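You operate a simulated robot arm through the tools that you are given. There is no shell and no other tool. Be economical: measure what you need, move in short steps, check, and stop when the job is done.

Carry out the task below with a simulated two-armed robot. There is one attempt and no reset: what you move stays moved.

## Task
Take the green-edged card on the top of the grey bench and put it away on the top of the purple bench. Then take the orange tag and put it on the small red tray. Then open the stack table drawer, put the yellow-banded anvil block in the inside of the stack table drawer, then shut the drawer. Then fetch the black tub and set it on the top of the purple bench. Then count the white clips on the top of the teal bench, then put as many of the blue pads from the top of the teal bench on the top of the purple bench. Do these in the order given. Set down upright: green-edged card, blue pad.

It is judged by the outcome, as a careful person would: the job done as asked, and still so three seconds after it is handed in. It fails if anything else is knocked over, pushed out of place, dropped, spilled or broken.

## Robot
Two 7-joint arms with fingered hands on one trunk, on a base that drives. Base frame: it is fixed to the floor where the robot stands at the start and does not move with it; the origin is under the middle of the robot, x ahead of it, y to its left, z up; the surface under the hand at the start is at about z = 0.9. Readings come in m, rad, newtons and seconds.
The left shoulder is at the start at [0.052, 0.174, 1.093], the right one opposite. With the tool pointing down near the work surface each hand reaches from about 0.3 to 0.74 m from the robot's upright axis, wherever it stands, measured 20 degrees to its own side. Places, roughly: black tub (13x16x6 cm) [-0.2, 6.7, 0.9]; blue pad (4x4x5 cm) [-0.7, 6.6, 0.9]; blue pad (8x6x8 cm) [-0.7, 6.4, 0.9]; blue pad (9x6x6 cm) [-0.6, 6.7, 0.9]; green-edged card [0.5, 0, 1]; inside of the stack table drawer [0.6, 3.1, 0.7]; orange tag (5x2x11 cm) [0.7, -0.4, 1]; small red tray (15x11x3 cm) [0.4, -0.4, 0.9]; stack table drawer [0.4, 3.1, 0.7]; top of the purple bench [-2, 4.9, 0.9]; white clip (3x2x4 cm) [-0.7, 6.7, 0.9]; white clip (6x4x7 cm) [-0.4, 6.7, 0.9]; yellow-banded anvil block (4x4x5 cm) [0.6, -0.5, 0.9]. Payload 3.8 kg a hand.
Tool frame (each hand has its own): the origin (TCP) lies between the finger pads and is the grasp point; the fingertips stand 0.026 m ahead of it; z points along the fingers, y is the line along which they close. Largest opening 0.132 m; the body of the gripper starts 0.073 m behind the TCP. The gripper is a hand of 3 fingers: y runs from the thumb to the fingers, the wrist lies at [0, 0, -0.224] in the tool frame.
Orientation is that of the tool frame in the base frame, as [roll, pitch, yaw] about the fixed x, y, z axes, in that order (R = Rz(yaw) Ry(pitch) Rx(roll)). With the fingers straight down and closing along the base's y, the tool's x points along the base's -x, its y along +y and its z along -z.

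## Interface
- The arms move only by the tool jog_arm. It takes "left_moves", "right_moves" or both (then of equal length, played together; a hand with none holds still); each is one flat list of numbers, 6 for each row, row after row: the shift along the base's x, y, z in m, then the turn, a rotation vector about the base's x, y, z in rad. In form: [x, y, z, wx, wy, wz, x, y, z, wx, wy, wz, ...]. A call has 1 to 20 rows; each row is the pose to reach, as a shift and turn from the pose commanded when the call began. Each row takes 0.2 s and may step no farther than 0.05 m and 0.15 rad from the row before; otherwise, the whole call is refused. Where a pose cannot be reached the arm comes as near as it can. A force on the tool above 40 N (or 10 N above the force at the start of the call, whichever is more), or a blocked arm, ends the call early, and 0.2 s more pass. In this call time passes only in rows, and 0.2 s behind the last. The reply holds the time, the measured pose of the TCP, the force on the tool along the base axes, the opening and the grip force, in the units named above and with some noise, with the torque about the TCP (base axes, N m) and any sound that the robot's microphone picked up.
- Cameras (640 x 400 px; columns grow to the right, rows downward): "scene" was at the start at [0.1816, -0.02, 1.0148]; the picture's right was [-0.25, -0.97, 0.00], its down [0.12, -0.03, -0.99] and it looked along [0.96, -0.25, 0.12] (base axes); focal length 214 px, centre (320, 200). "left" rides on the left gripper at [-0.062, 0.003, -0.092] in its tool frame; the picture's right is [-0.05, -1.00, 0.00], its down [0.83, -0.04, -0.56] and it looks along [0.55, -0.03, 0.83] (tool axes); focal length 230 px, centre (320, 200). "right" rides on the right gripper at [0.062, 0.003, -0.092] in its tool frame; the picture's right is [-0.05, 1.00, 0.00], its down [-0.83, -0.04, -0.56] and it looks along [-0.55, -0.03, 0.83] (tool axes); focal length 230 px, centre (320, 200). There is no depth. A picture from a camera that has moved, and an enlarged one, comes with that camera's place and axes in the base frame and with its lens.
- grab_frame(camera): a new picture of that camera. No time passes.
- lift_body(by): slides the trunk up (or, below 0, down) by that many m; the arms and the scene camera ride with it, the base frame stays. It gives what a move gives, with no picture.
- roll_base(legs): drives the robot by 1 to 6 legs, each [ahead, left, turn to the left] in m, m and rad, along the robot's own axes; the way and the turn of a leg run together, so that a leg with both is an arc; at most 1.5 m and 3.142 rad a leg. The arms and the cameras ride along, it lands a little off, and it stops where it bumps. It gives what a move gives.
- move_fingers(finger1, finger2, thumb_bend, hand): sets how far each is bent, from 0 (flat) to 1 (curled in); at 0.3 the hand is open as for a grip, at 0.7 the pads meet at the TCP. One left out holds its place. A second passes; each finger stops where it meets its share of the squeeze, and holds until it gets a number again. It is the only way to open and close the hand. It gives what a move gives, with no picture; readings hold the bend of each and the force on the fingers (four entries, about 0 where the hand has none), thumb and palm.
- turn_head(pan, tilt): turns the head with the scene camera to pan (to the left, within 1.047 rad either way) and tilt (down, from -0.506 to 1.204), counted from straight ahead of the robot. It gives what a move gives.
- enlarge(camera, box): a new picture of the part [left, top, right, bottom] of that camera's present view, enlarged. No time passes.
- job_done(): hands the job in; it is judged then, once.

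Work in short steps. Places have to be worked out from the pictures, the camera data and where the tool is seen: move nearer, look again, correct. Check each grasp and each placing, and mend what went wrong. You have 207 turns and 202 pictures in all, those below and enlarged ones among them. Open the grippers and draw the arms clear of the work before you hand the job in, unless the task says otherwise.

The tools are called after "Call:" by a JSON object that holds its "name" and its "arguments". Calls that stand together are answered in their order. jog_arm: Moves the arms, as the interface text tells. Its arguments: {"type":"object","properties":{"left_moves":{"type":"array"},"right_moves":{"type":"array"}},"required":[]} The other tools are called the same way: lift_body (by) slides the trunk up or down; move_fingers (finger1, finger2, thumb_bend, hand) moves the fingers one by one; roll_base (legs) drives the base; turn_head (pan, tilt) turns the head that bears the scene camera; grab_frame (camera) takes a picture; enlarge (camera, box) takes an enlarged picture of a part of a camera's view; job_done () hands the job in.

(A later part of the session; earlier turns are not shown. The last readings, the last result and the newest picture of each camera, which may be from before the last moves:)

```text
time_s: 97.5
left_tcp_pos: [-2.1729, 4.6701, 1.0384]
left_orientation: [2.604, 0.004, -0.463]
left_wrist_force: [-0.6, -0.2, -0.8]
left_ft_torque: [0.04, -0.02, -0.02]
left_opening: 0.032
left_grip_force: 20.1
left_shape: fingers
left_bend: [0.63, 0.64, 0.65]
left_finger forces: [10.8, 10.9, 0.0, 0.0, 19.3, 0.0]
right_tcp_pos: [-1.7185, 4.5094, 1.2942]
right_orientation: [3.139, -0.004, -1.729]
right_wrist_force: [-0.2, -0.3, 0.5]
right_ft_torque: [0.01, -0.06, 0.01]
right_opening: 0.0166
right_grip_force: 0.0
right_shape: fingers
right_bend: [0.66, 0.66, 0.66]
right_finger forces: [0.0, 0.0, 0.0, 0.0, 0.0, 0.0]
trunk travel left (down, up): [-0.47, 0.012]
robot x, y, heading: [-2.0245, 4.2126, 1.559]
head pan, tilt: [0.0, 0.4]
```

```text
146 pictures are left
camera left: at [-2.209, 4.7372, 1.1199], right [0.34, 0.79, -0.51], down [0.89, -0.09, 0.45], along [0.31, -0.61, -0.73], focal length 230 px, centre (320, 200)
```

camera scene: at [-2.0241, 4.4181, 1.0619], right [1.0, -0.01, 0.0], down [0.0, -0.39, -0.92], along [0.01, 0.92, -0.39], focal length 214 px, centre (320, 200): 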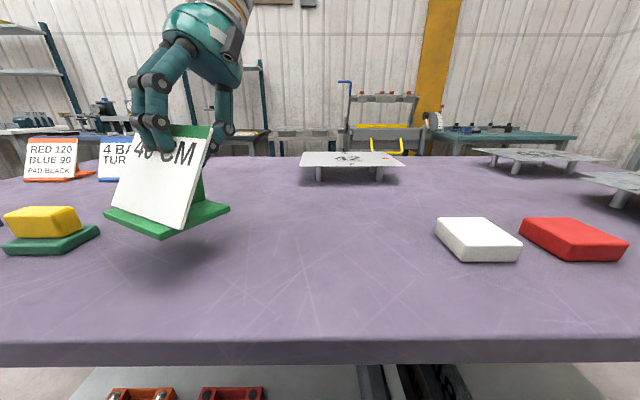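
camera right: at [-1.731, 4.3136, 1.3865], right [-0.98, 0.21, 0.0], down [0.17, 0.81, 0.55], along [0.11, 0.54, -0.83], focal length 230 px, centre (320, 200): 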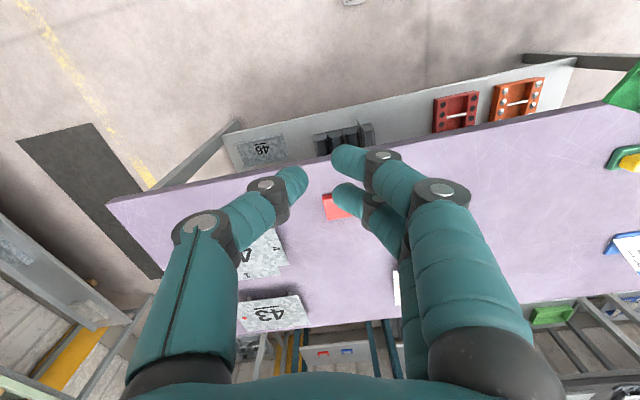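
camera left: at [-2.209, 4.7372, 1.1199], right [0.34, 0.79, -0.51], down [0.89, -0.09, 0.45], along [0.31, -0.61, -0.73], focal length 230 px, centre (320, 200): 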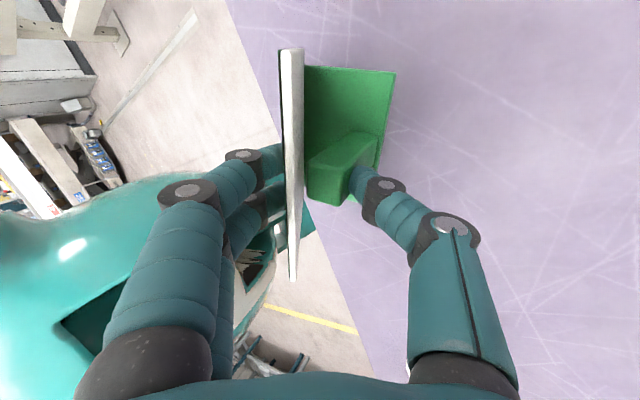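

Spot is clear. Lowering in small steps to contact at about z≈0.987.

Call:
{"name": "jog_arm", "arguments": {"left_moves": [0, 0, -0.02, 0, 0, 0, 0, 0, -0.035, 0, 0, 0, 0, 0, -0.043, 0, 0, 0, 0, 0, -0.047, 0, 0, 0, 0, 0, -0.05, 0, 0, 0]}}

Call:
{"name": "grab_frame", "arguments": {"camera": "scene"}}

```text
time_s: 98.7
left_tcp_pos: [-2.1751, 4.672, 0.9879]
left_orientation: [2.602, 0.003, -0.464]
left_wrist_force: [0.0, -0.3, -0.6]
left_ft_torque: [0.03, -0.03, 0.02]
left_opening: 0.0319
left_grip_force: 20.7
left_shape: fingers
left_bend: [0.63, 0.64, 0.65]
left_finger forces: [10.8, 10.9, 0.1, 0.1, 19.2, 0.0]
right_tcp_pos: [-1.7185, 4.5085, 1.2954]
right_orientation: [3.14, 0.001, -1.73]
right_wrist_force: [-0.5, -0.1, -0.8]
right_ft_torque: [-0.02, -0.02, -0.01]
right_opening: 0.0165
right_grip_force: 0.1
right_shape: fingers
right_bend: [0.66, 0.66, 0.66]
right_finger forces: [0.0, 0.0, 0.0, 0.0, 0.1, 0.0]
trunk travel left (down, up): [-0.47, 0.012]
robot x, y, heading: [-2.0188, 4.2176, 1.561]
head pan, tilt: [0.0, 0.4]
```

```text
145 pictures are left
camera scene: at [-2.0239, 4.4178, 1.062], right [1.0, -0.01, 0.0], down [0.0, -0.39, -0.92], along [0.01, 0.92, -0.39], focal length 214 px, centre (320, 200)
```

scene: 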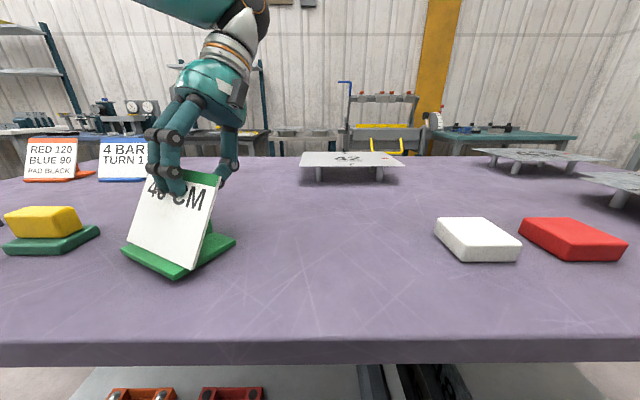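

No contact yet. Continue in 2–3 mm steps.

Call:
{"name": "jog_arm", "arguments": {"left_moves": [0, 0, -0.003, 0, 0, 0, 0, 0, -0.006, 0, 0, 0]}}

Call:
{"name": "enlarge", "arguments": {"camera": "scene", "box": [100, 160, 260, 290]}}

```text
time_s: 99.3
left_tcp_pos: [-2.1767, 4.672, 0.9857]
left_orientation: [2.605, 0.003, -0.464]
left_wrist_force: [-0.4, -1.9, 10.9]
left_ft_torque: [-0.12, 0.03, -0.01]
left_opening: 0.032
left_grip_force: 23.7
left_shape: fingers
left_bend: [0.63, 0.63, 0.67]
left_finger forces: [14.1, 14.2, 0.0, 0.0, 19.8, 0.0]
right_tcp_pos: [-1.7176, 4.508, 1.2941]
right_orientation: [3.14, 0.001, -1.73]
right_wrist_force: [-0.4, 0.2, 0.3]
right_ft_torque: [0.0, -0.04, -0.02]
right_opening: 0.0168
right_grip_force: 0.1
right_shape: fingers
right_bend: [0.66, 0.66, 0.66]
right_finger forces: [0.1, 0.1, 0.0, 0.0, 0.0, 0.1]
trunk travel left (down, up): [-0.47, 0.012]
robot x, y, heading: [-2.0264, 4.2156, 1.565]
head pan, tilt: [0.0, 0.4]
```

```text
3.08 times, centred on (180, 225) of scene
camera zoom: at [-2.0238, 4.4169, 1.0626], right [1.0, -0.01, 0.0], down [0.0, -0.39, -0.92], along [0.01, 0.92, -0.39], focal length 660 px, centre (751, 123)
```

zoom: 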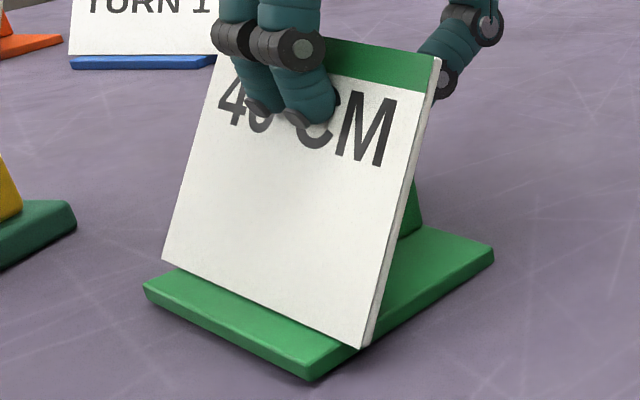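

Contact with 11 N: the base is down flat. Open fingers and thumb a bit together, then fully.

Call:
{"name": "move_fingers", "arguments": {"hand": "left", "finger1": 0.55, "finger2": 0.55, "thumb_bend": 0.55}}

Call:
{"name": "grab_frame", "arguments": {"camera": "left"}}

Call:
{"name": "grab_frame", "arguments": {"camera": "scene"}}

```text
time_s: 100.3
left_tcp_pos: [-2.1747, 4.6721, 0.9832]
left_orientation: [2.603, 0.003, -0.464]
left_wrist_force: [0.3, -0.4, -0.5]
left_ft_torque: [-0.04, -0.03, 0.0]
left_opening: 0.0512
left_grip_force: 0.0
left_shape: fingers
left_bend: [0.55, 0.55, 0.55]
left_finger forces: [0.1, 0.0, 0.0, 0.0, 0.0, 0.0]
right_tcp_pos: [-1.7184, 4.508, 1.2945]
right_orientation: [3.139, 0.001, -1.729]
right_wrist_force: [-0.4, 0.2, 0.4]
right_ft_torque: [-0.01, 0.01, 0.04]
right_opening: 0.0168
right_grip_force: 0.0
right_shape: fingers
right_bend: [0.66, 0.66, 0.66]
right_finger forces: [0.1, 0.0, 0.0, 0.0, 0.1, 0.0]
trunk travel left (down, up): [-0.47, 0.012]
robot x, y, heading: [-2.0226, 4.2171, 1.561]
head pan, tilt: [0.0, 0.4]
```

```text
143 pictures are left
camera left: at [-2.2113, 4.7405, 1.0648], right [0.34, 0.79, -0.51], down [0.89, -0.09, 0.45], along [0.31, -0.61, -0.73], focal length 230 px, centre (320, 200)
```

left: 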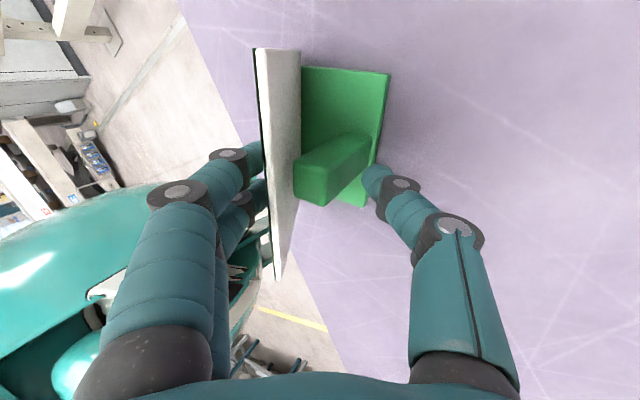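

```text
142 pictures are left
camera scene: at [-2.0238, 4.4177, 1.0621], right [1.0, -0.01, 0.0], down [0.0, -0.39, -0.92], along [0.01, 0.92, -0.39], focal length 214 px, centre (320, 200)
```

scene: 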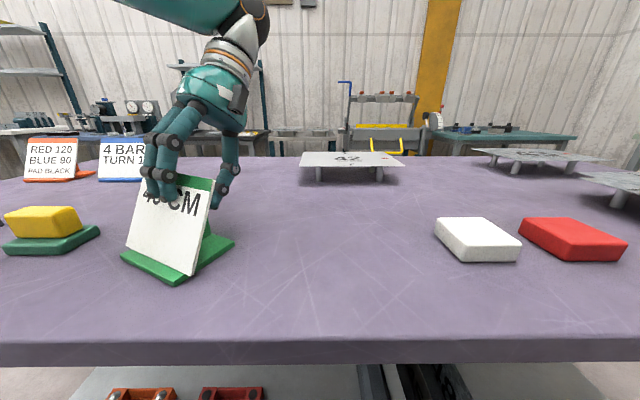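

Card stands free and upright. Retract along the card plane, untilt, then yaw the hand back to a neutral pose.

Call:
{"name": "jog_arm", "arguments": {"left_moves": [0.0066, 0.0136, 0.026, 0, 0, 0, 0.0154, 0.0318, 0.06, 0, 0, 0, 0.0242, 0.05, 0.095, 0, 0, 0, 0.033, 0.068, 0.13, 0, 0, 0, 0.033, 0.068, 0.16, 0.12, -0.058, 0, 0.033, 0.05, 0.18, 0.24, -0.116, 0, 0.033, 0.03, 0.19, 0.36, -0.174, 0, 0.033, 0.0, 0.19, 0.4775, -0.23, 0]}}

Call:
{"name": "jog_arm", "arguments": {"left_moves": [0, -0.03, 0, 0, 0, -0.15, 0, -0.05, 0, 0, 0, -0.3, 0, -0.07, 0, 0, 0, -0.45, 0, -0.09, 0, 0, 0, -0.6, 0, -0.1, 0, 0, 0, -0.75, 0, -0.1, 0, 0, 0, -0.9, -0.03, -0.1, 0, 0, 0, -1.05, -0.04, -0.1, 0, 0, 0, -1.11]}}

Call:
{"name": "grab_frame", "arguments": {"camera": "scene"}}

```text
time_s: 102.1
left_tcp_pos: [-2.1442, 4.6689, 1.1744]
left_orientation: [3.14, 0.01, -0.46]
left_wrist_force: [-0.2, 0.2, -0.5]
left_ft_torque: [-0.01, -0.01, -0.01]
left_opening: 0.0514
left_grip_force: 0.1
left_shape: fingers
left_bend: [0.55, 0.55, 0.55]
left_finger forces: [0.1, 0.0, 0.0, 0.0, 0.1, 0.1]
left hand out of reach, approached as far as the arm can: row 4
right_tcp_pos: [-1.719, 4.5079, 1.2944]
right_orientation: [-3.14, 0.001, -1.73]
right_wrist_force: [0.5, -0.4, 0.6]
right_ft_torque: [-0.01, -0.02, -0.01]
right_opening: 0.0167
right_grip_force: 0.0
right_shape: fingers
right_bend: [0.66, 0.66, 0.66]
right_finger forces: [0.0, 0.0, 0.0, 0.0, 0.0, 0.1]
trunk travel left (down, up): [-0.47, 0.012]
robot x, y, heading: [-2.0274, 4.2158, 1.569]
head pan, tilt: [0.0, 0.4]
```

```text
time_s: 103.9
left_tcp_pos: [-2.1804, 4.5709, 1.1721]
left_orientation: [3.133, 0.013, -1.575]
left_wrist_force: [-0.2, 0.0, -0.9]
left_ft_torque: [0.01, -0.02, 0.02]
left_opening: 0.0513
left_grip_force: 0.1
left_shape: fingers
left_bend: [0.55, 0.55, 0.55]
left_finger forces: [0.0, 0.0, 0.0, 0.1, 0.0, 0.0]
right_tcp_pos: [-1.7174, 4.509, 1.2946]
right_orientation: [3.138, 0.001, -1.73]
right_wrist_force: [0.5, -0.2, 0.0]
right_ft_torque: [-0.05, 0.0, 0.02]
right_opening: 0.0167
right_grip_force: 0.1
right_shape: fingers
right_bend: [0.66, 0.66, 0.66]
right_finger forces: [0.0, 0.1, 0.0, 0.1, 0.0, 0.0]
trunk travel left (down, up): [-0.47, 0.012]
robot x, y, heading: [-2.0253, 4.2188, 1.559]
head pan, tilt: [0.0, 0.4]
```

```text
141 pictures are left
camera scene: at [-2.0236, 4.4178, 1.0621], right [1.0, -0.01, 0.0], down [0.0, -0.39, -0.92], along [0.01, 0.92, -0.39], focal length 214 px, centre (320, 200)
```

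scene: 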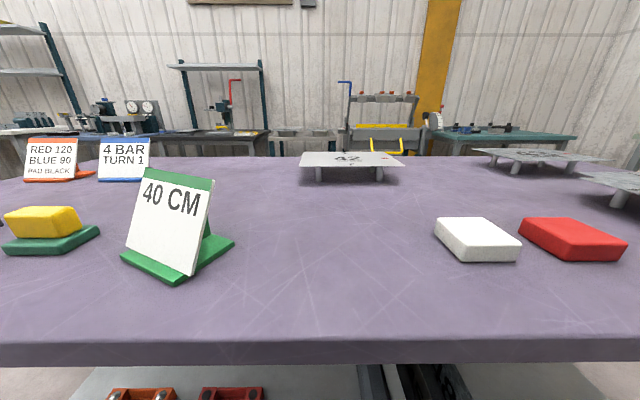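

Card delivered upright. Now back out and return to the grey bench for the orange tag: back off, strafe, turn to face +x, then go down the aisle.

Call:
{"name": "roll_base", "arguments": {"legs": [[-0.45, -0.9, 0], [-0.4, -0.88, 0], [0, 0, -1.565], [0, -1.4, 0]]}}

Call:
{"name": "turn_head", "arguments": {"pan": -0.9, "tilt": 0.2}}

Call:
{"name": "grab_frame", "arguments": {"camera": "scene"}}

```text
time_s: 135.6
left_tcp_pos: [0.0113, 2.0954, 1.1717]
left_orientation: [3.133, 0.01, 3.073]
left_wrist_force: [0.5, 0.1, 1.0]
left_ft_torque: [-0.01, 0.02, 0.04]
left_opening: 0.0512
left_grip_force: 0.0
left_shape: fingers
left_bend: [0.55, 0.55, 0.55]
left_finger forces: [0.0, 0.1, 0.1, 0.0, 0.0, 0.0]
right_tcp_pos: [-0.0832, 1.6376, 1.2944]
right_orientation: [3.139, 0.0, 2.915]
right_wrist_force: [0.6, 0.7, -0.6]
right_ft_torque: [0.02, 0.0, 0.04]
right_opening: 0.017
right_grip_force: 0.1
right_shape: fingers
right_bend: [0.66, 0.66, 0.66]
right_finger forces: [0.1, 0.0, 0.0, 0.1, 0.1, 0.0]
trunk travel left (down, up): [-0.47, 0.012]
robot x, y, heading: [-0.3521, 1.9648, -0.079]
head pan, tilt: [0.0, 0.4]
```

```text
time_s: 136.8
left_tcp_pos: [0.0105, 2.0955, 1.1723]
left_orientation: [3.134, 0.011, 3.073]
left_wrist_force: [-0.2, 1.4, -0.1]
left_ft_torque: [-0.02, 0.0, -0.03]
left_opening: 0.0511
left_grip_force: 0.0
left_shape: fingers
left_bend: [0.55, 0.55, 0.55]
left_finger forces: [0.0, 0.1, 0.1, 0.0, 0.0, 0.1]
right_tcp_pos: [-0.0821, 1.6366, 1.2946]
right_orientation: [3.141, -0.001, 2.916]
right_wrist_force: [-0.4, -0.3, 0.7]
right_ft_torque: [0.01, 0.0, -0.02]
right_opening: 0.0168
right_grip_force: 0.1
right_shape: fingers
right_bend: [0.66, 0.66, 0.66]
right_finger forces: [0.0, 0.0, 0.0, 0.0, 0.1, 0.0]
trunk travel left (down, up): [-0.47, 0.012]
robot x, y, heading: [-0.3529, 1.9583, -0.073]
head pan, tilt: [-0.901, 0.201]
```

```text
140 pictures are left
camera scene: at [-0.1947, 1.8792, 1.0806], right [-0.83, -0.56, 0.0], down [-0.11, 0.17, -0.98], along [0.55, -0.81, -0.2], focal length 214 px, centre (320, 200)
```

scene: 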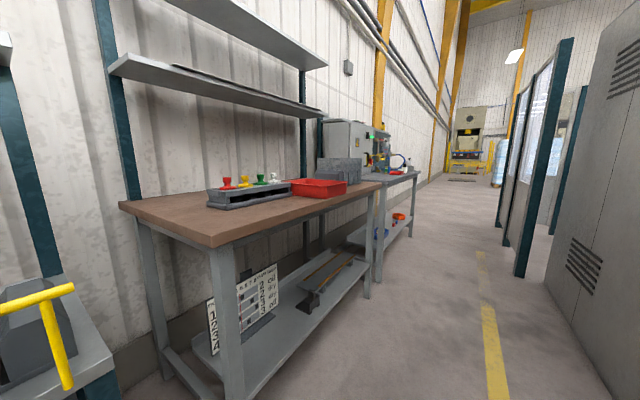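

Aisle clear. Correct heading and strafe the rest toward y≈-0.25.

Call:
{"name": "roll_base", "arguments": {"legs": [[0, 0, 0.075], [0, -1.1, 0], [0.03, -1.1, 0]]}}

Call:
{"name": "lift_body", "arguments": {"by": -0.07}}

Call:
{"name": "turn_head", "arguments": {"pan": -0.1, "tilt": 0.1}}

Call:
{"name": "grab_frame", "arguments": {"camera": "scene"}}

```text
time_s: 156.8
left_tcp_pos: [0.0387, -0.0959, 1.1722]
left_orientation: [3.133, 0.009, 3.131]
left_wrist_force: [-0.2, -0.7, 0.4]
left_ft_torque: [0.03, -0.04, -0.02]
left_opening: 0.0512
left_grip_force: 0.0
left_shape: fingers
left_bend: [0.55, 0.55, 0.55]
left_finger forces: [0.0, 0.1, 0.0, 0.0, 0.0, 0.0]
right_tcp_pos: [-0.0285, -0.5572, 1.295]
right_orientation: [3.139, 0.0, 2.972]
right_wrist_force: [0.6, -0.2, -0.8]
right_ft_torque: [-0.03, 0.02, -0.02]
right_opening: 0.017
right_grip_force: 0.1
right_shape: fingers
right_bend: [0.66, 0.66, 0.66]
right_finger forces: [0.0, 0.1, 0.0, 0.0, 0.0, 0.1]
trunk travel left (down, up): [-0.47, 0.012]
robot x, y, heading: [-0.3175, -0.2477, -0.021]
head pan, tilt: [-0.901, 0.201]
```

```text
time_s: 157.9
left_tcp_pos: [0.0387, -0.0958, 1.1027]
left_orientation: [3.135, 0.012, 3.132]
left_wrist_force: [-0.1, -0.3, 1.1]
left_ft_torque: [-0.01, -0.03, -0.02]
left_opening: 0.0512
left_grip_force: 0.1
left_shape: fingers
left_bend: [0.55, 0.55, 0.55]
left_finger forces: [0.0, 0.1, 0.0, 0.0, 0.0, 0.1]
right_tcp_pos: [-0.0295, -0.5578, 1.2259]
right_orientation: [3.141, 0.0, 2.974]
right_wrist_force: [0.4, 0.8, 0.1]
right_ft_torque: [-0.01, -0.02, 0.0]
right_opening: 0.0169
right_grip_force: 0.0
right_shape: fingers
right_bend: [0.66, 0.66, 0.66]
right_finger forces: [0.0, 0.0, 0.0, 0.0, 0.0, 0.1]
trunk travel left (down, up): [-0.4, 0.082]
robot x, y, heading: [-0.3191, -0.2474, -0.019]
head pan, tilt: [-0.901, 0.201]
```

```text
time_s: 159.1
left_tcp_pos: [0.0391, -0.0939, 1.1017]
left_orientation: [3.133, 0.01, 3.131]
left_wrist_force: [1.2, -0.1, -0.1]
left_ft_torque: [-0.01, 0.02, 0.0]
left_opening: 0.0512
left_grip_force: 0.2
left_shape: fingers
left_bend: [0.55, 0.55, 0.55]
left_finger forces: [0.0, 0.0, 0.1, 0.0, 0.0, 0.0]
right_tcp_pos: [-0.0276, -0.5573, 1.2244]
right_orientation: [3.139, 0.0, 2.973]
right_wrist_force: [0.4, 0.1, 0.9]
right_ft_torque: [-0.02, -0.03, 0.01]
right_opening: 0.0168
right_grip_force: 0.1
right_shape: fingers
right_bend: [0.66, 0.66, 0.66]
right_finger forces: [0.0, 0.1, 0.0, 0.0, 0.0, 0.0]
trunk travel left (down, up): [-0.4, 0.082]
robot x, y, heading: [-0.3198, -0.2476, -0.02]
head pan, tilt: [-0.099, 0.099]
```

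```text
139 pictures are left
camera scene: at [-0.128, -0.2594, 0.9951], right [-0.12, -0.99, 0.0], down [-0.1, 0.01, -0.99], along [0.99, -0.12, -0.1], focal length 214 px, centre (320, 200)
```

scene: 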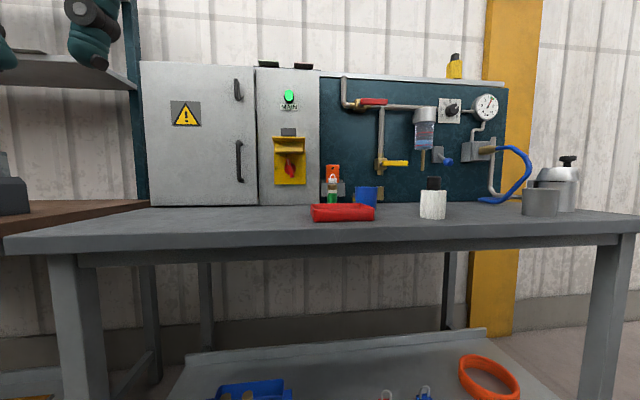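

Move up to the bench and look closely at the tag, tray and block.

Call:
{"name": "roll_base", "arguments": {"legs": [[0.3, 0.0, 0.02]]}}

Call:
{"name": "turn_head", "arguments": {"pan": -0.3, "tilt": 0.1}}

Call:
{"name": "grab_frame", "arguments": {"camera": "scene"}}

Call:
{"name": "grab_frame", "arguments": {"camera": "right"}}

Call:
{"name": "enlarge", "arguments": {"camera": "scene", "box": [250, 130, 450, 260]}}

```text
time_s: 161.1
left_tcp_pos: [0.34, -0.0951, 1.1021]
left_orientation: [3.132, 0.01, -3.14]
left_wrist_force: [-0.2, 0.2, 0.2]
left_ft_torque: [0.02, 0.01, -0.03]
left_opening: 0.0513
left_grip_force: 0.0
left_shape: fingers
left_bend: [0.55, 0.55, 0.55]
left_finger forces: [0.0, 0.0, 0.0, 0.0, 0.0, 0.0]
right_tcp_pos: [0.2792, -0.5582, 1.2236]
right_orientation: [3.141, -0.001, 2.985]
right_wrist_force: [-0.1, -0.2, -0.1]
right_ft_torque: [0.05, 0.02, -0.01]
right_opening: 0.0168
right_grip_force: 0.1
right_shape: fingers
right_bend: [0.66, 0.66, 0.66]
right_finger forces: [0.0, 0.0, 0.0, 0.0, 0.0, 0.0]
trunk travel left (down, up): [-0.4, 0.082]
robot x, y, heading: [-0.0106, -0.2531, -0.007]
head pan, tilt: [-0.099, 0.099]
```

```text
time_s: 161.8
left_tcp_pos: [0.3413, -0.0963, 1.1021]
left_orientation: [3.132, 0.01, -3.14]
left_wrist_force: [0.9, -0.1, 0.0]
left_ft_torque: [-0.04, 0.01, 0.0]
left_opening: 0.0512
left_grip_force: 0.1
left_shape: fingers
left_bend: [0.55, 0.55, 0.55]
left_finger forces: [0.0, 0.1, 0.0, 0.1, 0.0, 0.0]
right_tcp_pos: [0.2789, -0.559, 1.2244]
right_orientation: [3.138, -0.001, 2.984]
right_wrist_force: [0.1, -0.5, 0.6]
right_ft_torque: [0.02, -0.01, 0.0]
right_opening: 0.0166
right_grip_force: 0.1
right_shape: fingers
right_bend: [0.66, 0.66, 0.66]
right_finger forces: [0.1, 0.0, 0.1, 0.1, 0.1, 0.0]
trunk travel left (down, up): [-0.4, 0.082]
robot x, y, heading: [-0.011, -0.2514, -0.005]
head pan, tilt: [-0.3, 0.099]
```

```text
138 pictures are left
camera scene: at [0.1712, -0.2791, 0.9951], right [-0.3, -0.95, 0.0], down [-0.09, 0.03, -1.0], along [0.95, -0.3, -0.1], focal length 214 px, centre (320, 200)
```

scene: 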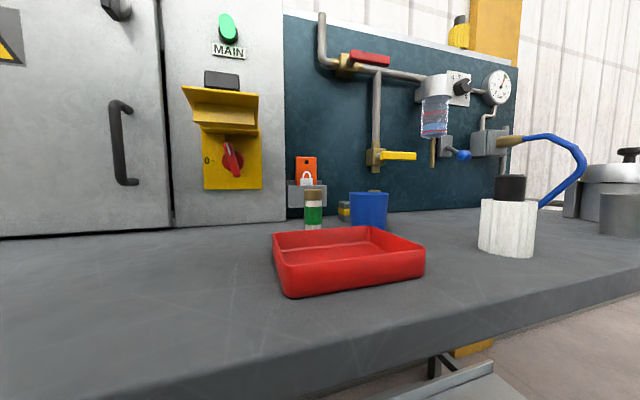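

```text
137 pictures are left
camera right: at [0.2196, -0.5449, 1.3167], right [0.21, 0.98, 0.0], down [0.81, -0.17, 0.55], along [0.54, -0.11, -0.83], focal length 230 px, centre (320, 200)
```

right: 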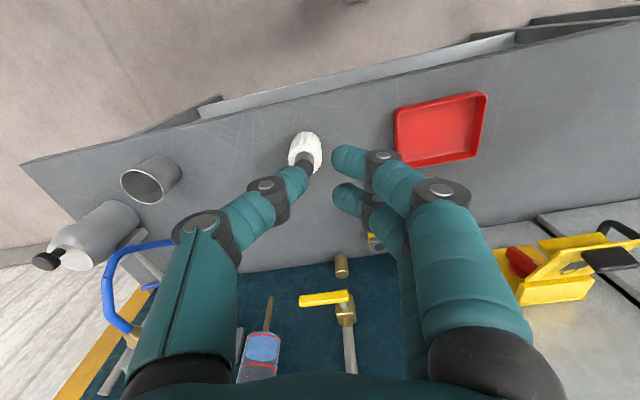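

```text
3.08 times, centred on (350, 195) of scene
camera zoom: at [0.1712, -0.2791, 0.9951], right [-0.3, -0.95, 0.0], down [-0.09, 0.03, -1.0], along [0.95, -0.3, -0.1], focal length 660 px, centre (228, 215)
```

zoom: 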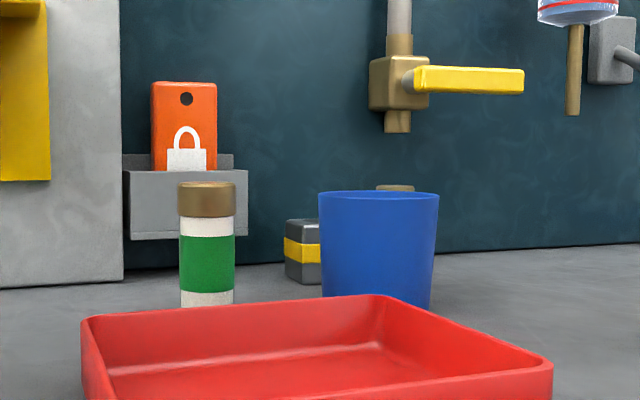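

Tag sits in a wall pocket, centre ≈(0.67, -0.41), sticking out from z≈0.98 to 1.05. The left hand (camera on top when pointing forward) can take it horizontally; I'll strafe right 0.27 m and pitch the left hand forward at height.

Call:
{"name": "roll_base", "arguments": {"legs": [[0, -0.27, 0]]}}

Call:
{"name": "jog_arm", "arguments": {"left_moves": [0.01, 0, 0.02, 0, -0.15, 0, 0.025, 0, 0.035, 0, -0.3, 0, 0.04, 0, 0.04, 0, -0.45, 0, 0.055, 0, 0.04, 0, -0.6, 0, 0.07, 0, 0.04, 0, -0.75, 0, 0.085, 0, 0.04, 0, -0.9, 0, 0.1, 0, 0.04, 0, -1.05, 0, 0.11, 0, 0.04, 0, -1.2, 0, 0.12, 0, 0.04, 0, -1.35, 0, 0.13, 0, 0.04, 0, -1.5, 0, 0.13, 0, 0.04, 0, -1.561, 0]}}

Call:
{"name": "grab_frame", "arguments": {"camera": "left"}}

Call:
{"name": "grab_frame", "arguments": {"camera": "scene"}}

```text
time_s: 164.8
left_tcp_pos: [0.3392, -0.3689, 1.1028]
left_orientation: [3.133, 0.009, 3.134]
left_wrist_force: [0.0, 0.0, -0.7]
left_ft_torque: [0.0, -0.04, 0.0]
left_opening: 0.0514
left_grip_force: 0.0
left_shape: fingers
left_bend: [0.55, 0.55, 0.55]
left_finger forces: [0.0, 0.0, 0.0, 0.0, 0.0, 0.0]
right_tcp_pos: [0.2735, -0.8314, 1.2251]
right_orientation: [3.139, -0.001, 2.974]
right_wrist_force: [0.7, -0.1, 0.2]
right_ft_torque: [-0.01, -0.03, -0.03]
right_opening: 0.0166
right_grip_force: 0.1
right_shape: fingers
right_bend: [0.66, 0.66, 0.66]
right_finger forces: [0.1, 0.0, 0.0, 0.1, 0.1, 0.1]
trunk travel left (down, up): [-0.4, 0.082]
robot x, y, heading: [-0.02, -0.5221, -0.02]
head pan, tilt: [-0.3, 0.099]
```

```text
time_s: 167.2
left_tcp_pos: [0.5108, -0.3927, 1.1637]
left_orientation: [-0.296, 1.559, -0.294]
left_wrist_force: [1.9, 1.4, -5.5]
left_ft_torque: [0.01, -0.5, -0.12]
left_opening: 0.0512
left_grip_force: 0.0
left_shape: fingers
left_bend: [0.55, 0.55, 0.55]
left_finger forces: [0.1, 0.1, 0.0, 0.1, 0.0, 0.0]
left hand out of reach, approached as far as the arm can: row 7, 8, 9, 10, 11
right_tcp_pos: [0.2712, -0.8321, 1.2247]
right_orientation: [3.14, -0.001, 2.972]
right_wrist_force: [0.9, -0.2, -0.7]
right_ft_torque: [0.01, -0.02, -0.01]
right_opening: 0.0168
right_grip_force: 0.0
right_shape: fingers
right_bend: [0.66, 0.66, 0.66]
right_finger forces: [0.0, 0.0, 0.1, 0.1, 0.0, 0.0]
trunk travel left (down, up): [-0.4, 0.082]
robot x, y, heading: [-0.019, -0.5237, -0.017]
head pan, tilt: [-0.3, 0.099]
```

```text
135 pictures are left
camera left: at [0.418, -0.3896, 1.225], right [0.0, -1.0, 0.06], down [-0.55, -0.05, -0.84], along [0.84, -0.03, -0.55], focal length 230 px, centre (320, 200)
```

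left: 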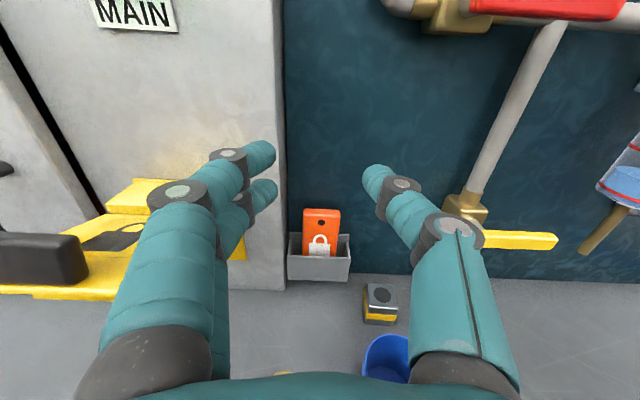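

```text
134 pictures are left
camera scene: at [0.1669, -0.5521, 0.9953], right [-0.31, -0.95, 0.0], down [-0.09, 0.03, -1.0], along [0.95, -0.31, -0.1], focal length 214 px, centre (320, 200)
```

scene: 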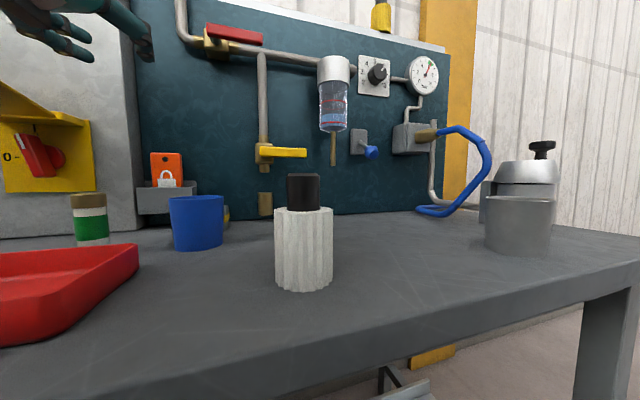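

Hand points forward now. Let me zoom on the tag to judge the gaps to the cabinet side and wall.

Call:
{"name": "enlarge", "arguments": {"camera": "left", "box": [260, 180, 380, 300]}}

Call:
{"name": "enlarge", "arguments": {"camera": "scene", "box": [110, 130, 250, 260]}}

```text
3.33 times, centred on (320, 240) of left
camera zoom: at [0.418, -0.3896, 1.225], right [0.0, -1.0, 0.06], down [-0.55, -0.05, -0.84], along [0.84, -0.03, -0.55], focal length 767 px, centre (320, 67)
```

zoom: 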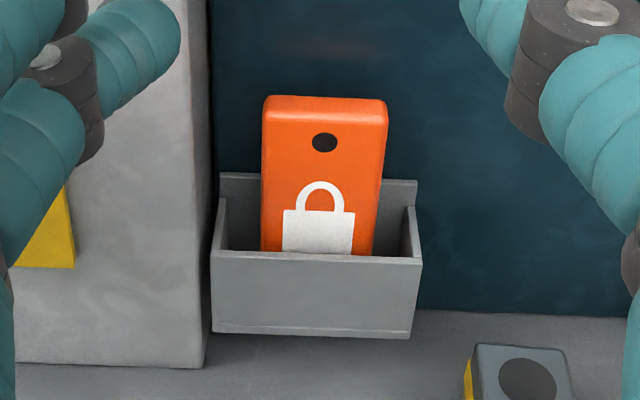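

```text
3.08 times, centred on (180, 195) of scene
camera zoom: at [0.1669, -0.5521, 0.9953], right [-0.31, -0.95, 0.0], down [-0.09, 0.03, -1.0], along [0.95, -0.31, -0.1], focal length 660 px, centre (751, 215)
```

zoom: 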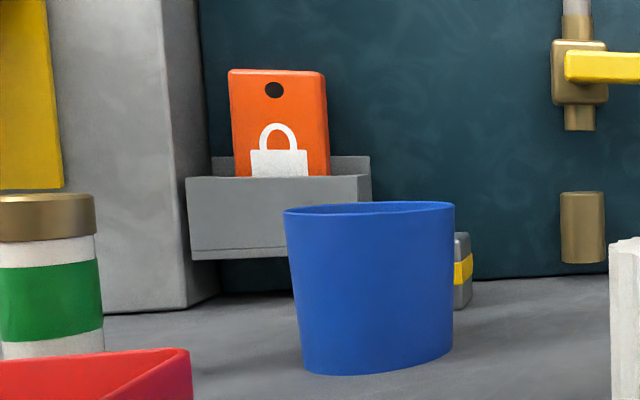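

Tag spans y -0.377…-0.428 with ~2.4 cm to the cabinet side. I'll set opening ≈0.06 and approach carefully; first a step toward (0.57, -0.40, 1.08).

Call:
{"name": "move_fingers", "arguments": {"hand": "left", "finger1": 0.52, "finger2": 0.52, "thumb_bend": 0.52}}

Call:
{"name": "jog_arm", "arguments": {"left_moves": [0.04, -0.01, 0, 0, 0, 0, 0.07, -0.02, -0.03, 0, 0, 0, 0.1, -0.03, -0.06, 0, 0, 0]}}

Call:
{"name": "grab_frame", "arguments": {"camera": "left"}}

```text
time_s: 168.2
left_tcp_pos: [0.5133, -0.3905, 1.1571]
left_orientation: [1.457, 1.561, 1.466]
left_wrist_force: [-0.2, -0.1, -0.1]
left_ft_torque: [0.01, -0.01, -0.02]
left_opening: 0.0604
left_grip_force: 0.2
left_shape: fingers
left_bend: [0.52, 0.52, 0.52]
left_finger forces: [0.0, 0.0, 0.0, 0.0, 0.0, 0.0]
right_tcp_pos: [0.272, -0.8311, 1.2239]
right_orientation: [3.138, -0.001, 2.975]
right_wrist_force: [-0.4, 0.3, -0.7]
right_ft_torque: [0.03, 0.0, -0.01]
right_opening: 0.0167
right_grip_force: 0.0
right_shape: fingers
right_bend: [0.66, 0.66, 0.66]
right_finger forces: [0.0, 0.0, 0.0, 0.0, 0.1, 0.0]
trunk travel left (down, up): [-0.4, 0.082]
robot x, y, heading: [-0.0165, -0.5183, -0.016]
head pan, tilt: [-0.3, 0.099]
```

```text
time_s: 169.0
left_tcp_pos: [0.6139, -0.4191, 1.0978]
left_orientation: [1.405, 1.561, 1.412]
left_wrist_force: [0.4, 0.1, -0.4]
left_ft_torque: [-0.03, -0.02, 0.0]
left_opening: 0.0608
left_grip_force: 0.0
left_shape: fingers
left_bend: [0.52, 0.52, 0.52]
left_finger forces: [0.0, 0.0, 0.0, 0.0, 0.0, 0.0]
right_tcp_pos: [0.2738, -0.8314, 1.2251]
right_orientation: [3.138, -0.002, 2.975]
right_wrist_force: [0.0, 0.7, 0.0]
right_ft_torque: [-0.02, -0.05, 0.04]
right_opening: 0.0168
right_grip_force: 0.1
right_shape: fingers
right_bend: [0.66, 0.66, 0.66]
right_finger forces: [0.0, 0.0, 0.0, 0.0, 0.1, 0.0]
trunk travel left (down, up): [-0.4, 0.082]
robot x, y, heading: [-0.0183, -0.5208, -0.017]
head pan, tilt: [-0.3, 0.099]
```

```text
131 pictures are left
camera left: at [0.5212, -0.4177, 1.1604], right [0.01, -1.0, 0.04], down [-0.55, -0.04, -0.83], along [0.83, -0.02, -0.55], focal length 230 px, centre (320, 200)
```

left: 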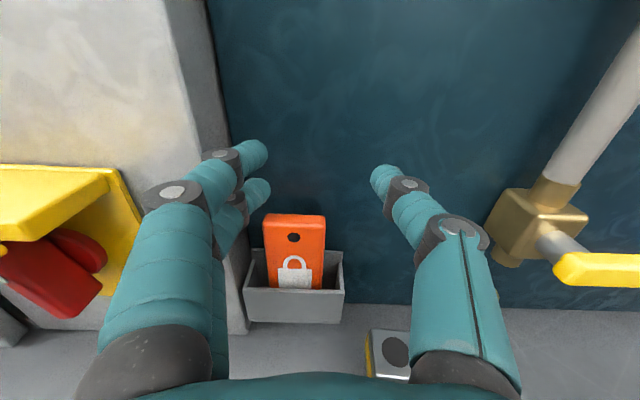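

Consistent tag estimate: top centre (0.668, -0.402, 1.047). Back off 3 cm, align to y=-0.404, z=1.02, and look before entering the gap.

Call:
{"name": "jog_arm", "arguments": {"left_moves": [-0.03, 0.0, 0, 0, 0, 0, -0.03, 0.01, -0.04, 0, 0, 0, -0.03, 0.015, -0.079, 0, 0, 0]}}

Call:
{"name": "grab_frame", "arguments": {"camera": "left"}}

Call:
{"name": "grab_frame", "arguments": {"camera": "scene"}}

```text
time_s: 169.8
left_tcp_pos: [0.5811, -0.4119, 1.0184]
left_orientation: [1.587, 1.563, 1.601]
left_wrist_force: [0.3, -0.2, 0.5]
left_ft_torque: [0.01, 0.03, -0.02]
left_opening: 0.0607
left_grip_force: 0.0
left_shape: fingers
left_bend: [0.52, 0.52, 0.52]
left_finger forces: [0.1, 0.1, 0.0, 0.1, 0.0, 0.1]
left hand out of reach, approached as far as the arm can: row 3
right_tcp_pos: [0.2732, -0.8304, 1.2244]
right_orientation: [3.139, -0.001, 2.973]
right_wrist_force: [0.7, 0.7, -0.6]
right_ft_torque: [-0.02, -0.01, 0.0]
right_opening: 0.0166
right_grip_force: 0.1
right_shape: fingers
right_bend: [0.66, 0.66, 0.66]
right_finger forces: [0.0, 0.0, 0.1, 0.1, 0.0, 0.0]
trunk travel left (down, up): [-0.4, 0.082]
robot x, y, heading: [-0.0165, -0.5234, -0.016]
head pan, tilt: [-0.3, 0.099]
```

```text
130 pictures are left
camera left: at [0.4889, -0.411, 1.0808], right [0.01, -1.0, 0.04], down [-0.55, -0.04, -0.83], along [0.83, -0.01, -0.55], focal length 230 px, centre (320, 200)
```

left: 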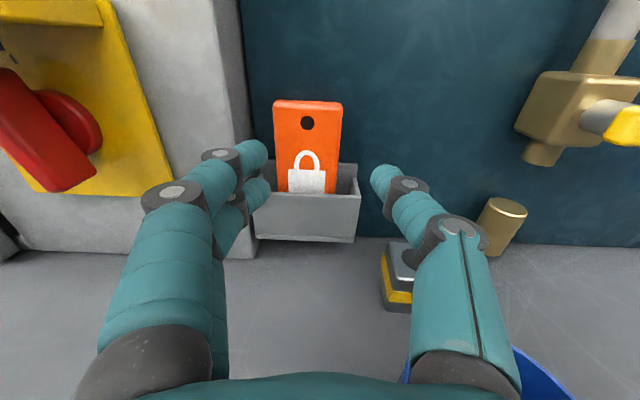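

```text
129 pictures are left
camera scene: at [0.1682, -0.5504, 0.995], right [-0.31, -0.95, 0.0], down [-0.09, 0.03, -0.99], along [0.95, -0.31, -0.1], focal length 214 px, centre (320, 200)
```

scene: 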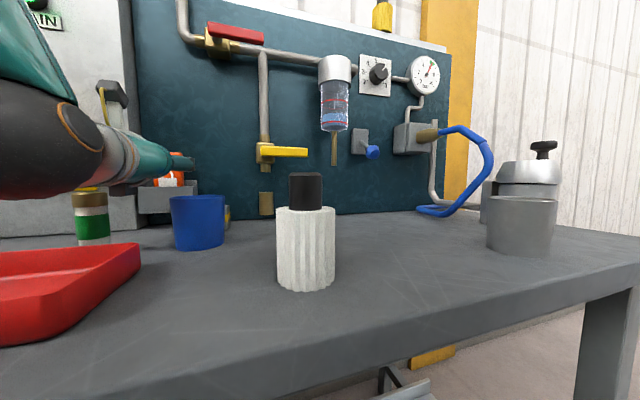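

Slightly off in y due to joint limits; move forward 3.5 cm with +0.008 in y and re-check just before the gap.

Call:
{"name": "jog_arm", "arguments": {"left_moves": [0.02, 0.004, 0.002, 0, 0, 0, 0.035, 0.008, 0.002, 0, 0, 0]}}

Call:
{"name": "grab_frame", "arguments": {"camera": "left"}}

```text
time_s: 170.4
left_tcp_pos: [0.6119, -0.4193, 1.023]
left_orientation: [1.611, 1.563, 1.628]
left_wrist_force: [-0.3, -0.9, 0.0]
left_ft_torque: [0.01, -0.04, 0.01]
left_opening: 0.0609
left_grip_force: 0.2
left_shape: fingers
left_bend: [0.52, 0.52, 0.52]
left_finger forces: [0.1, 0.0, 0.0, 0.0, 0.0, 0.0]
left hand out of reach, approached as far as the arm can: row 1, 2
right_tcp_pos: [0.274, -0.8311, 1.2242]
right_orientation: [3.138, 0.001, 2.974]
right_wrist_force: [0.2, -0.8, 0.3]
right_ft_torque: [0.0, 0.03, 0.02]
right_opening: 0.0167
right_grip_force: 0.0
right_shape: fingers
right_bend: [0.66, 0.66, 0.66]
right_finger forces: [0.0, 0.0, 0.0, 0.0, 0.0, 0.1]
trunk travel left (down, up): [-0.4, 0.082]
robot x, y, heading: [-0.0144, -0.519, -0.02]
head pan, tilt: [-0.3, 0.099]
```

```text
128 pictures are left
camera left: at [0.5189, -0.4177, 1.0864], right [0.02, -1.0, 0.04], down [-0.55, -0.04, -0.83], along [0.83, -0.01, -0.56], focal length 230 px, centre (320, 200)
```

left: 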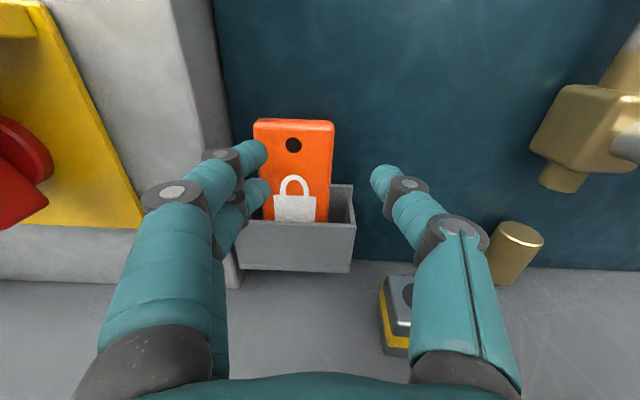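

The arm's limits push the hand to the right, so I'll back off 5 cm, shift the base 5 cm left, and re-aim.

Call:
{"name": "jog_arm", "arguments": {"left_moves": [-0.03, -0.01, 0.01, 0, 0, 0, -0.06, -0.03, 0.02, 0, 0, 0]}}

Call:
{"name": "roll_base", "arguments": {"legs": [[0, 0.06, 0.017]]}}

Call:
{"name": "grab_frame", "arguments": {"camera": "left"}}

```text
time_s: 171.0
left_tcp_pos: [0.5489, -0.4512, 1.042]
left_orientation: [1.399, 1.561, 1.408]
left_wrist_force: [0.6, -0.4, 0.4]
left_ft_torque: [0.05, -0.01, -0.05]
left_opening: 0.0608
left_grip_force: 0.0
left_shape: fingers
left_bend: [0.52, 0.52, 0.52]
left_finger forces: [0.0, 0.1, 0.1, 0.0, 0.1, 0.2]
right_tcp_pos: [0.2725, -0.8307, 1.2241]
right_orientation: [3.14, 0.0, 2.975]
right_wrist_force: [-1.1, -0.2, -0.6]
right_ft_torque: [0.05, 0.02, 0.01]
right_opening: 0.017
right_grip_force: 0.0
right_shape: fingers
right_bend: [0.66, 0.66, 0.66]
right_finger forces: [0.0, 0.0, 0.0, 0.0, 0.0, 0.1]
trunk travel left (down, up): [-0.4, 0.082]
robot x, y, heading: [-0.021, -0.5206, -0.014]
head pan, tilt: [-0.3, 0.099]
```

```text
time_s: 172.2
left_tcp_pos: [0.5479, -0.3828, 1.0418]
left_orientation: [1.39, 1.562, 1.418]
left_wrist_force: [0.3, 0.8, -0.2]
left_ft_torque: [0.01, 0.03, -0.02]
left_opening: 0.0606
left_grip_force: 0.0
left_shape: fingers
left_bend: [0.52, 0.52, 0.52]
left_finger forces: [0.0, 0.0, 0.1, 0.0, 0.1, 0.1]
right_tcp_pos: [0.278, -0.7671, 1.2243]
right_orientation: [3.139, 0.0, 2.992]
right_wrist_force: [0.1, 1.0, -0.8]
right_ft_torque: [-0.01, 0.0, -0.01]
right_opening: 0.0168
right_grip_force: 0.0
right_shape: fingers
right_bend: [0.66, 0.66, 0.66]
right_finger forces: [0.0, 0.0, 0.0, 0.0, 0.0, 0.0]
trunk travel left (down, up): [-0.4, 0.082]
robot x, y, heading: [-0.0195, -0.4619, -0.001]
head pan, tilt: [-0.3, 0.099]
```

```text
127 pictures are left
camera left: at [0.4558, -0.3818, 1.1039], right [0.03, -1.0, 0.04], down [-0.55, -0.05, -0.83], along [0.83, 0.0, -0.55], focal length 230 px, centre (320, 200)
```

left: 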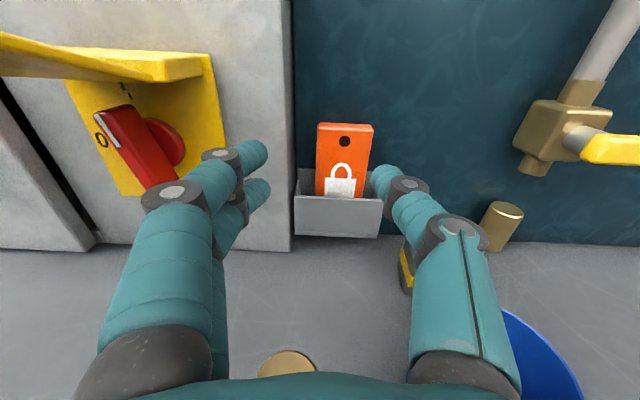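

Now the hand has room. Correct a 0.03 rad yaw and align at (0.585, -0.403, 1.02).

Call:
{"name": "jog_arm", "arguments": {"left_moves": [0.01, -0.01, -0.01, 0, 0, -0.015, 0.037, -0.0205, -0.022, 0, 0, -0.03]}}

Call:
{"name": "grab_frame", "arguments": {"camera": "left"}}

```text
time_s: 172.8
left_tcp_pos: [0.5852, -0.4031, 1.0197]
left_orientation: [1.429, 1.561, 1.427]
left_wrist_force: [0.0, 0.7, -0.3]
left_ft_torque: [0.0, 0.01, 0.02]
left_opening: 0.0605
left_grip_force: 0.1
left_shape: fingers
left_bend: [0.52, 0.52, 0.52]
left_finger forces: [0.1, 0.0, 0.0, 0.0, 0.1, 0.1]
right_tcp_pos: [0.2796, -0.7682, 1.2256]
right_orientation: [3.141, -0.002, 2.994]
right_wrist_force: [-0.2, -1.0, 0.1]
right_ft_torque: [-0.04, -0.03, 0.01]
right_opening: 0.0168
right_grip_force: 0.1
right_shape: fingers
right_bend: [0.66, 0.66, 0.66]
right_finger forces: [0.0, 0.1, 0.0, 0.0, 0.0, 0.0]
trunk travel left (down, up): [-0.4, 0.082]
robot x, y, heading: [-0.0168, -0.463, 0.004]
head pan, tilt: [-0.3, 0.099]
```

```text
126 pictures are left
camera left: at [0.493, -0.4002, 1.0824], right [0.0, -1.0, 0.04], down [-0.55, -0.03, -0.83], along [0.83, -0.03, -0.55], focal length 230 px, centre (320, 200)
```

left: 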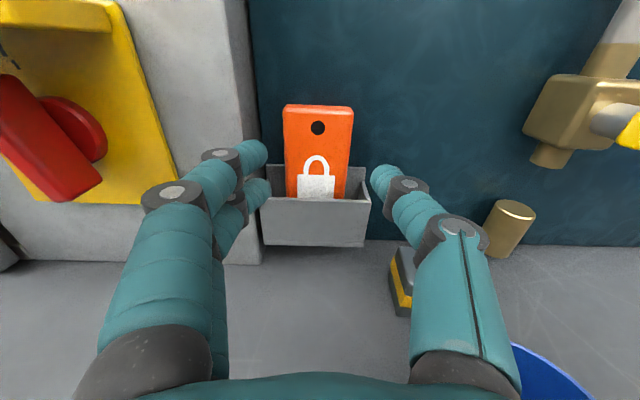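

Aligned. Raise 5 mm and advance to TCP x≈0.655 with tips either side of the tag.

Call:
{"name": "jog_arm", "arguments": {"left_moves": [0.02, 0, 0.005, 0, 0, 0, 0.04, 0, 0.006, 0, 0, 0, 0.055, 0, 0.006, 0, 0, 0, 0.068, 0, 0.006, 0, 0, 0]}}

Call:
{"name": "grab_frame", "arguments": {"camera": "left"}}

```text
time_s: 173.8
left_tcp_pos: [0.6518, -0.405, 1.0268]
left_orientation: [1.477, 1.56, 1.468]
left_wrist_force: [-10.8, -7.3, -0.1]
left_ft_torque: [-0.05, 0.01, 0.55]
left_opening: 0.0584
left_grip_force: 7.8
left_shape: fingers
left_bend: [0.53, 0.54, 0.52]
left_finger forces: [7.5, 9.5, 0.1, 0.1, 0.0, 0.0]
right_tcp_pos: [0.2762, -0.7681, 1.2238]
right_orientation: [3.139, 0.0, 2.993]
right_wrist_force: [-0.3, -0.3, 0.3]
right_ft_torque: [-0.02, 0.04, 0.02]
right_opening: 0.0166
right_grip_force: 0.1
right_shape: fingers
right_bend: [0.66, 0.66, 0.66]
right_finger forces: [0.0, 0.0, 0.0, 0.0, 0.1, 0.1]
trunk travel left (down, up): [-0.4, 0.082]
robot x, y, heading: [-0.0191, -0.4626, 0.001]
head pan, tilt: [-0.3, 0.099]
```

```text
125 pictures are left
camera left: at [0.5587, -0.4015, 1.0897], right [-0.01, -1.0, 0.04], down [-0.55, -0.03, -0.83], along [0.83, -0.03, -0.55], focal length 230 px, centre (320, 200)
```

left: 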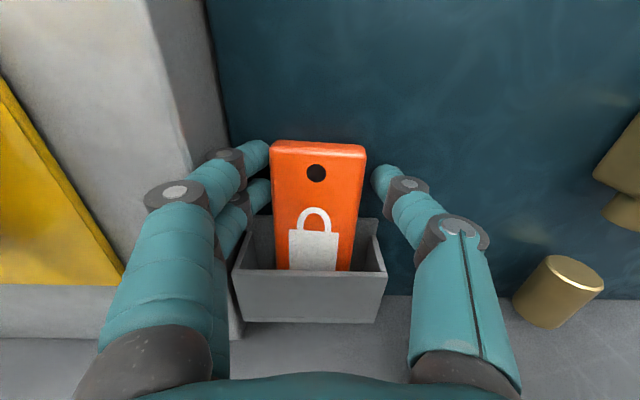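

Fingers brush the cabinet corner, but the tips straddle the tag. Close now.

Call:
{"name": "move_fingers", "arguments": {"hand": "left", "finger1": 0.75, "finger2": 0.75, "thumb_bend": 0.75}}

Call:
{"name": "grab_frame", "arguments": {"camera": "left"}}

```text
time_s: 174.8
left_tcp_pos: [0.6522, -0.4019, 1.0275]
left_orientation: [1.344, 1.56, 1.338]
left_wrist_force: [-6.7, -1.1, 1.0]
left_ft_torque: [-0.04, 0.04, 0.31]
left_opening: 0.047
left_grip_force: 30.7
left_shape: fingers
left_bend: [0.59, 0.59, 0.61]
left_finger forces: [16.1, 18.8, 0.1, 0.1, 25.8, 0.1]
right_tcp_pos: [0.2788, -0.7676, 1.2253]
right_orientation: [3.141, -0.001, 2.994]
right_wrist_force: [0.0, -0.1, 0.0]
right_ft_torque: [0.03, -0.02, -0.04]
right_opening: 0.0166
right_grip_force: 0.0
right_shape: fingers
right_bend: [0.66, 0.66, 0.66]
right_finger forces: [0.0, 0.1, 0.1, 0.1, 0.1, 0.0]
trunk travel left (down, up): [-0.4, 0.082]
robot x, y, heading: [-0.0157, -0.4647, 0.001]
head pan, tilt: [-0.3, 0.099]
```

```text
124 pictures are left
camera left: at [0.5598, -0.3996, 1.0896], right [0.0, -1.0, 0.04], down [-0.55, -0.03, -0.83], along [0.83, -0.03, -0.55], focal length 230 px, centre (320, 200)
```

left: 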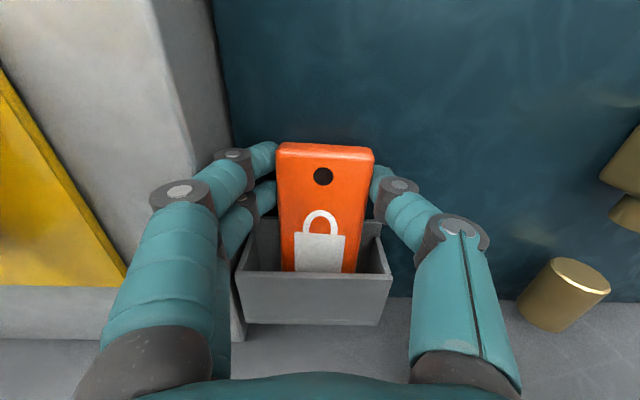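

Gripped at 31 N. Lift straight up 7 cm, shifting slightly away from the cabinet side.

Call:
{"name": "jog_arm", "arguments": {"left_moves": [0, -0.001, 0.015, 0, 0, 0, 0, -0.002, 0.03, 0, 0, 0, 0, -0.003, 0.05, 0, 0, 0, -0.003, -0.003, 0.07, 0, 0, 0, -0.02, -0.003, 0.08, 0, 0, 0, -0.05, -0.003, 0.085, 0, 0, 0]}}

Call:
{"name": "grab_frame", "arguments": {"camera": "left"}}

Call:
{"name": "grab_frame", "arguments": {"camera": "scene"}}

```text
time_s: 176.2
left_tcp_pos: [0.6032, -0.4037, 1.1129]
left_orientation: [1.291, 1.561, 1.288]
left_wrist_force: [0.0, 0.6, -0.5]
left_ft_torque: [0.01, 0.03, 0.0]
left_opening: 0.047
left_grip_force: 24.7
left_shape: fingers
left_bend: [0.59, 0.59, 0.62]
left_finger forces: [12.3, 12.5, 0.0, 0.0, 25.0, 0.1]
right_tcp_pos: [0.2782, -0.7665, 1.2247]
right_orientation: [3.14, -0.002, 2.994]
right_wrist_force: [0.4, 1.0, -0.1]
right_ft_torque: [-0.01, -0.02, 0.0]
right_opening: 0.0169
right_grip_force: 0.1
right_shape: fingers
right_bend: [0.66, 0.66, 0.66]
right_finger forces: [0.0, 0.0, 0.0, 0.0, 0.0, 0.0]
trunk travel left (down, up): [-0.4, 0.082]
robot x, y, heading: [-0.0168, -0.4628, 0.006]
head pan, tilt: [-0.3, 0.099]
```

```text
123 pictures are left
camera left: at [0.5102, -0.4005, 1.1736], right [0.0, -1.0, 0.04], down [-0.55, -0.03, -0.83], along [0.83, -0.03, -0.55], focal length 230 px, centre (320, 200)
```

left: 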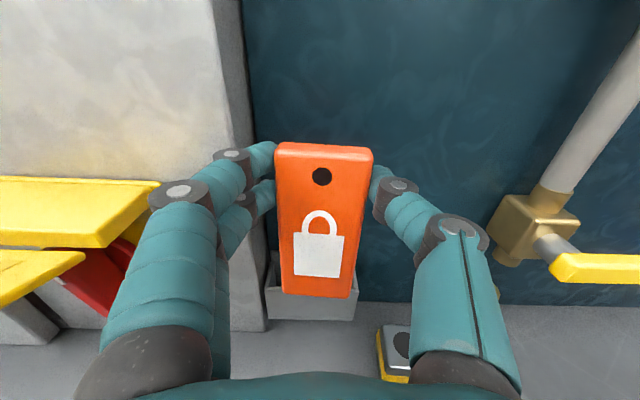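

```text
122 pictures are left
camera scene: at [0.1685, -0.4887, 0.9951], right [-0.29, -0.96, 0.0], down [-0.09, 0.03, -1.0], along [0.95, -0.29, -0.1], focal length 214 px, centre (320, 200)
```

scene: 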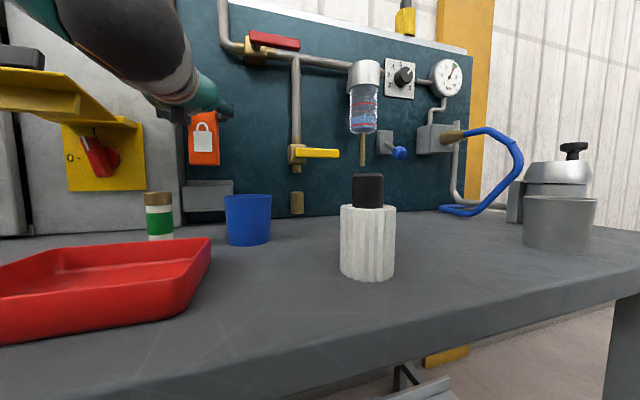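

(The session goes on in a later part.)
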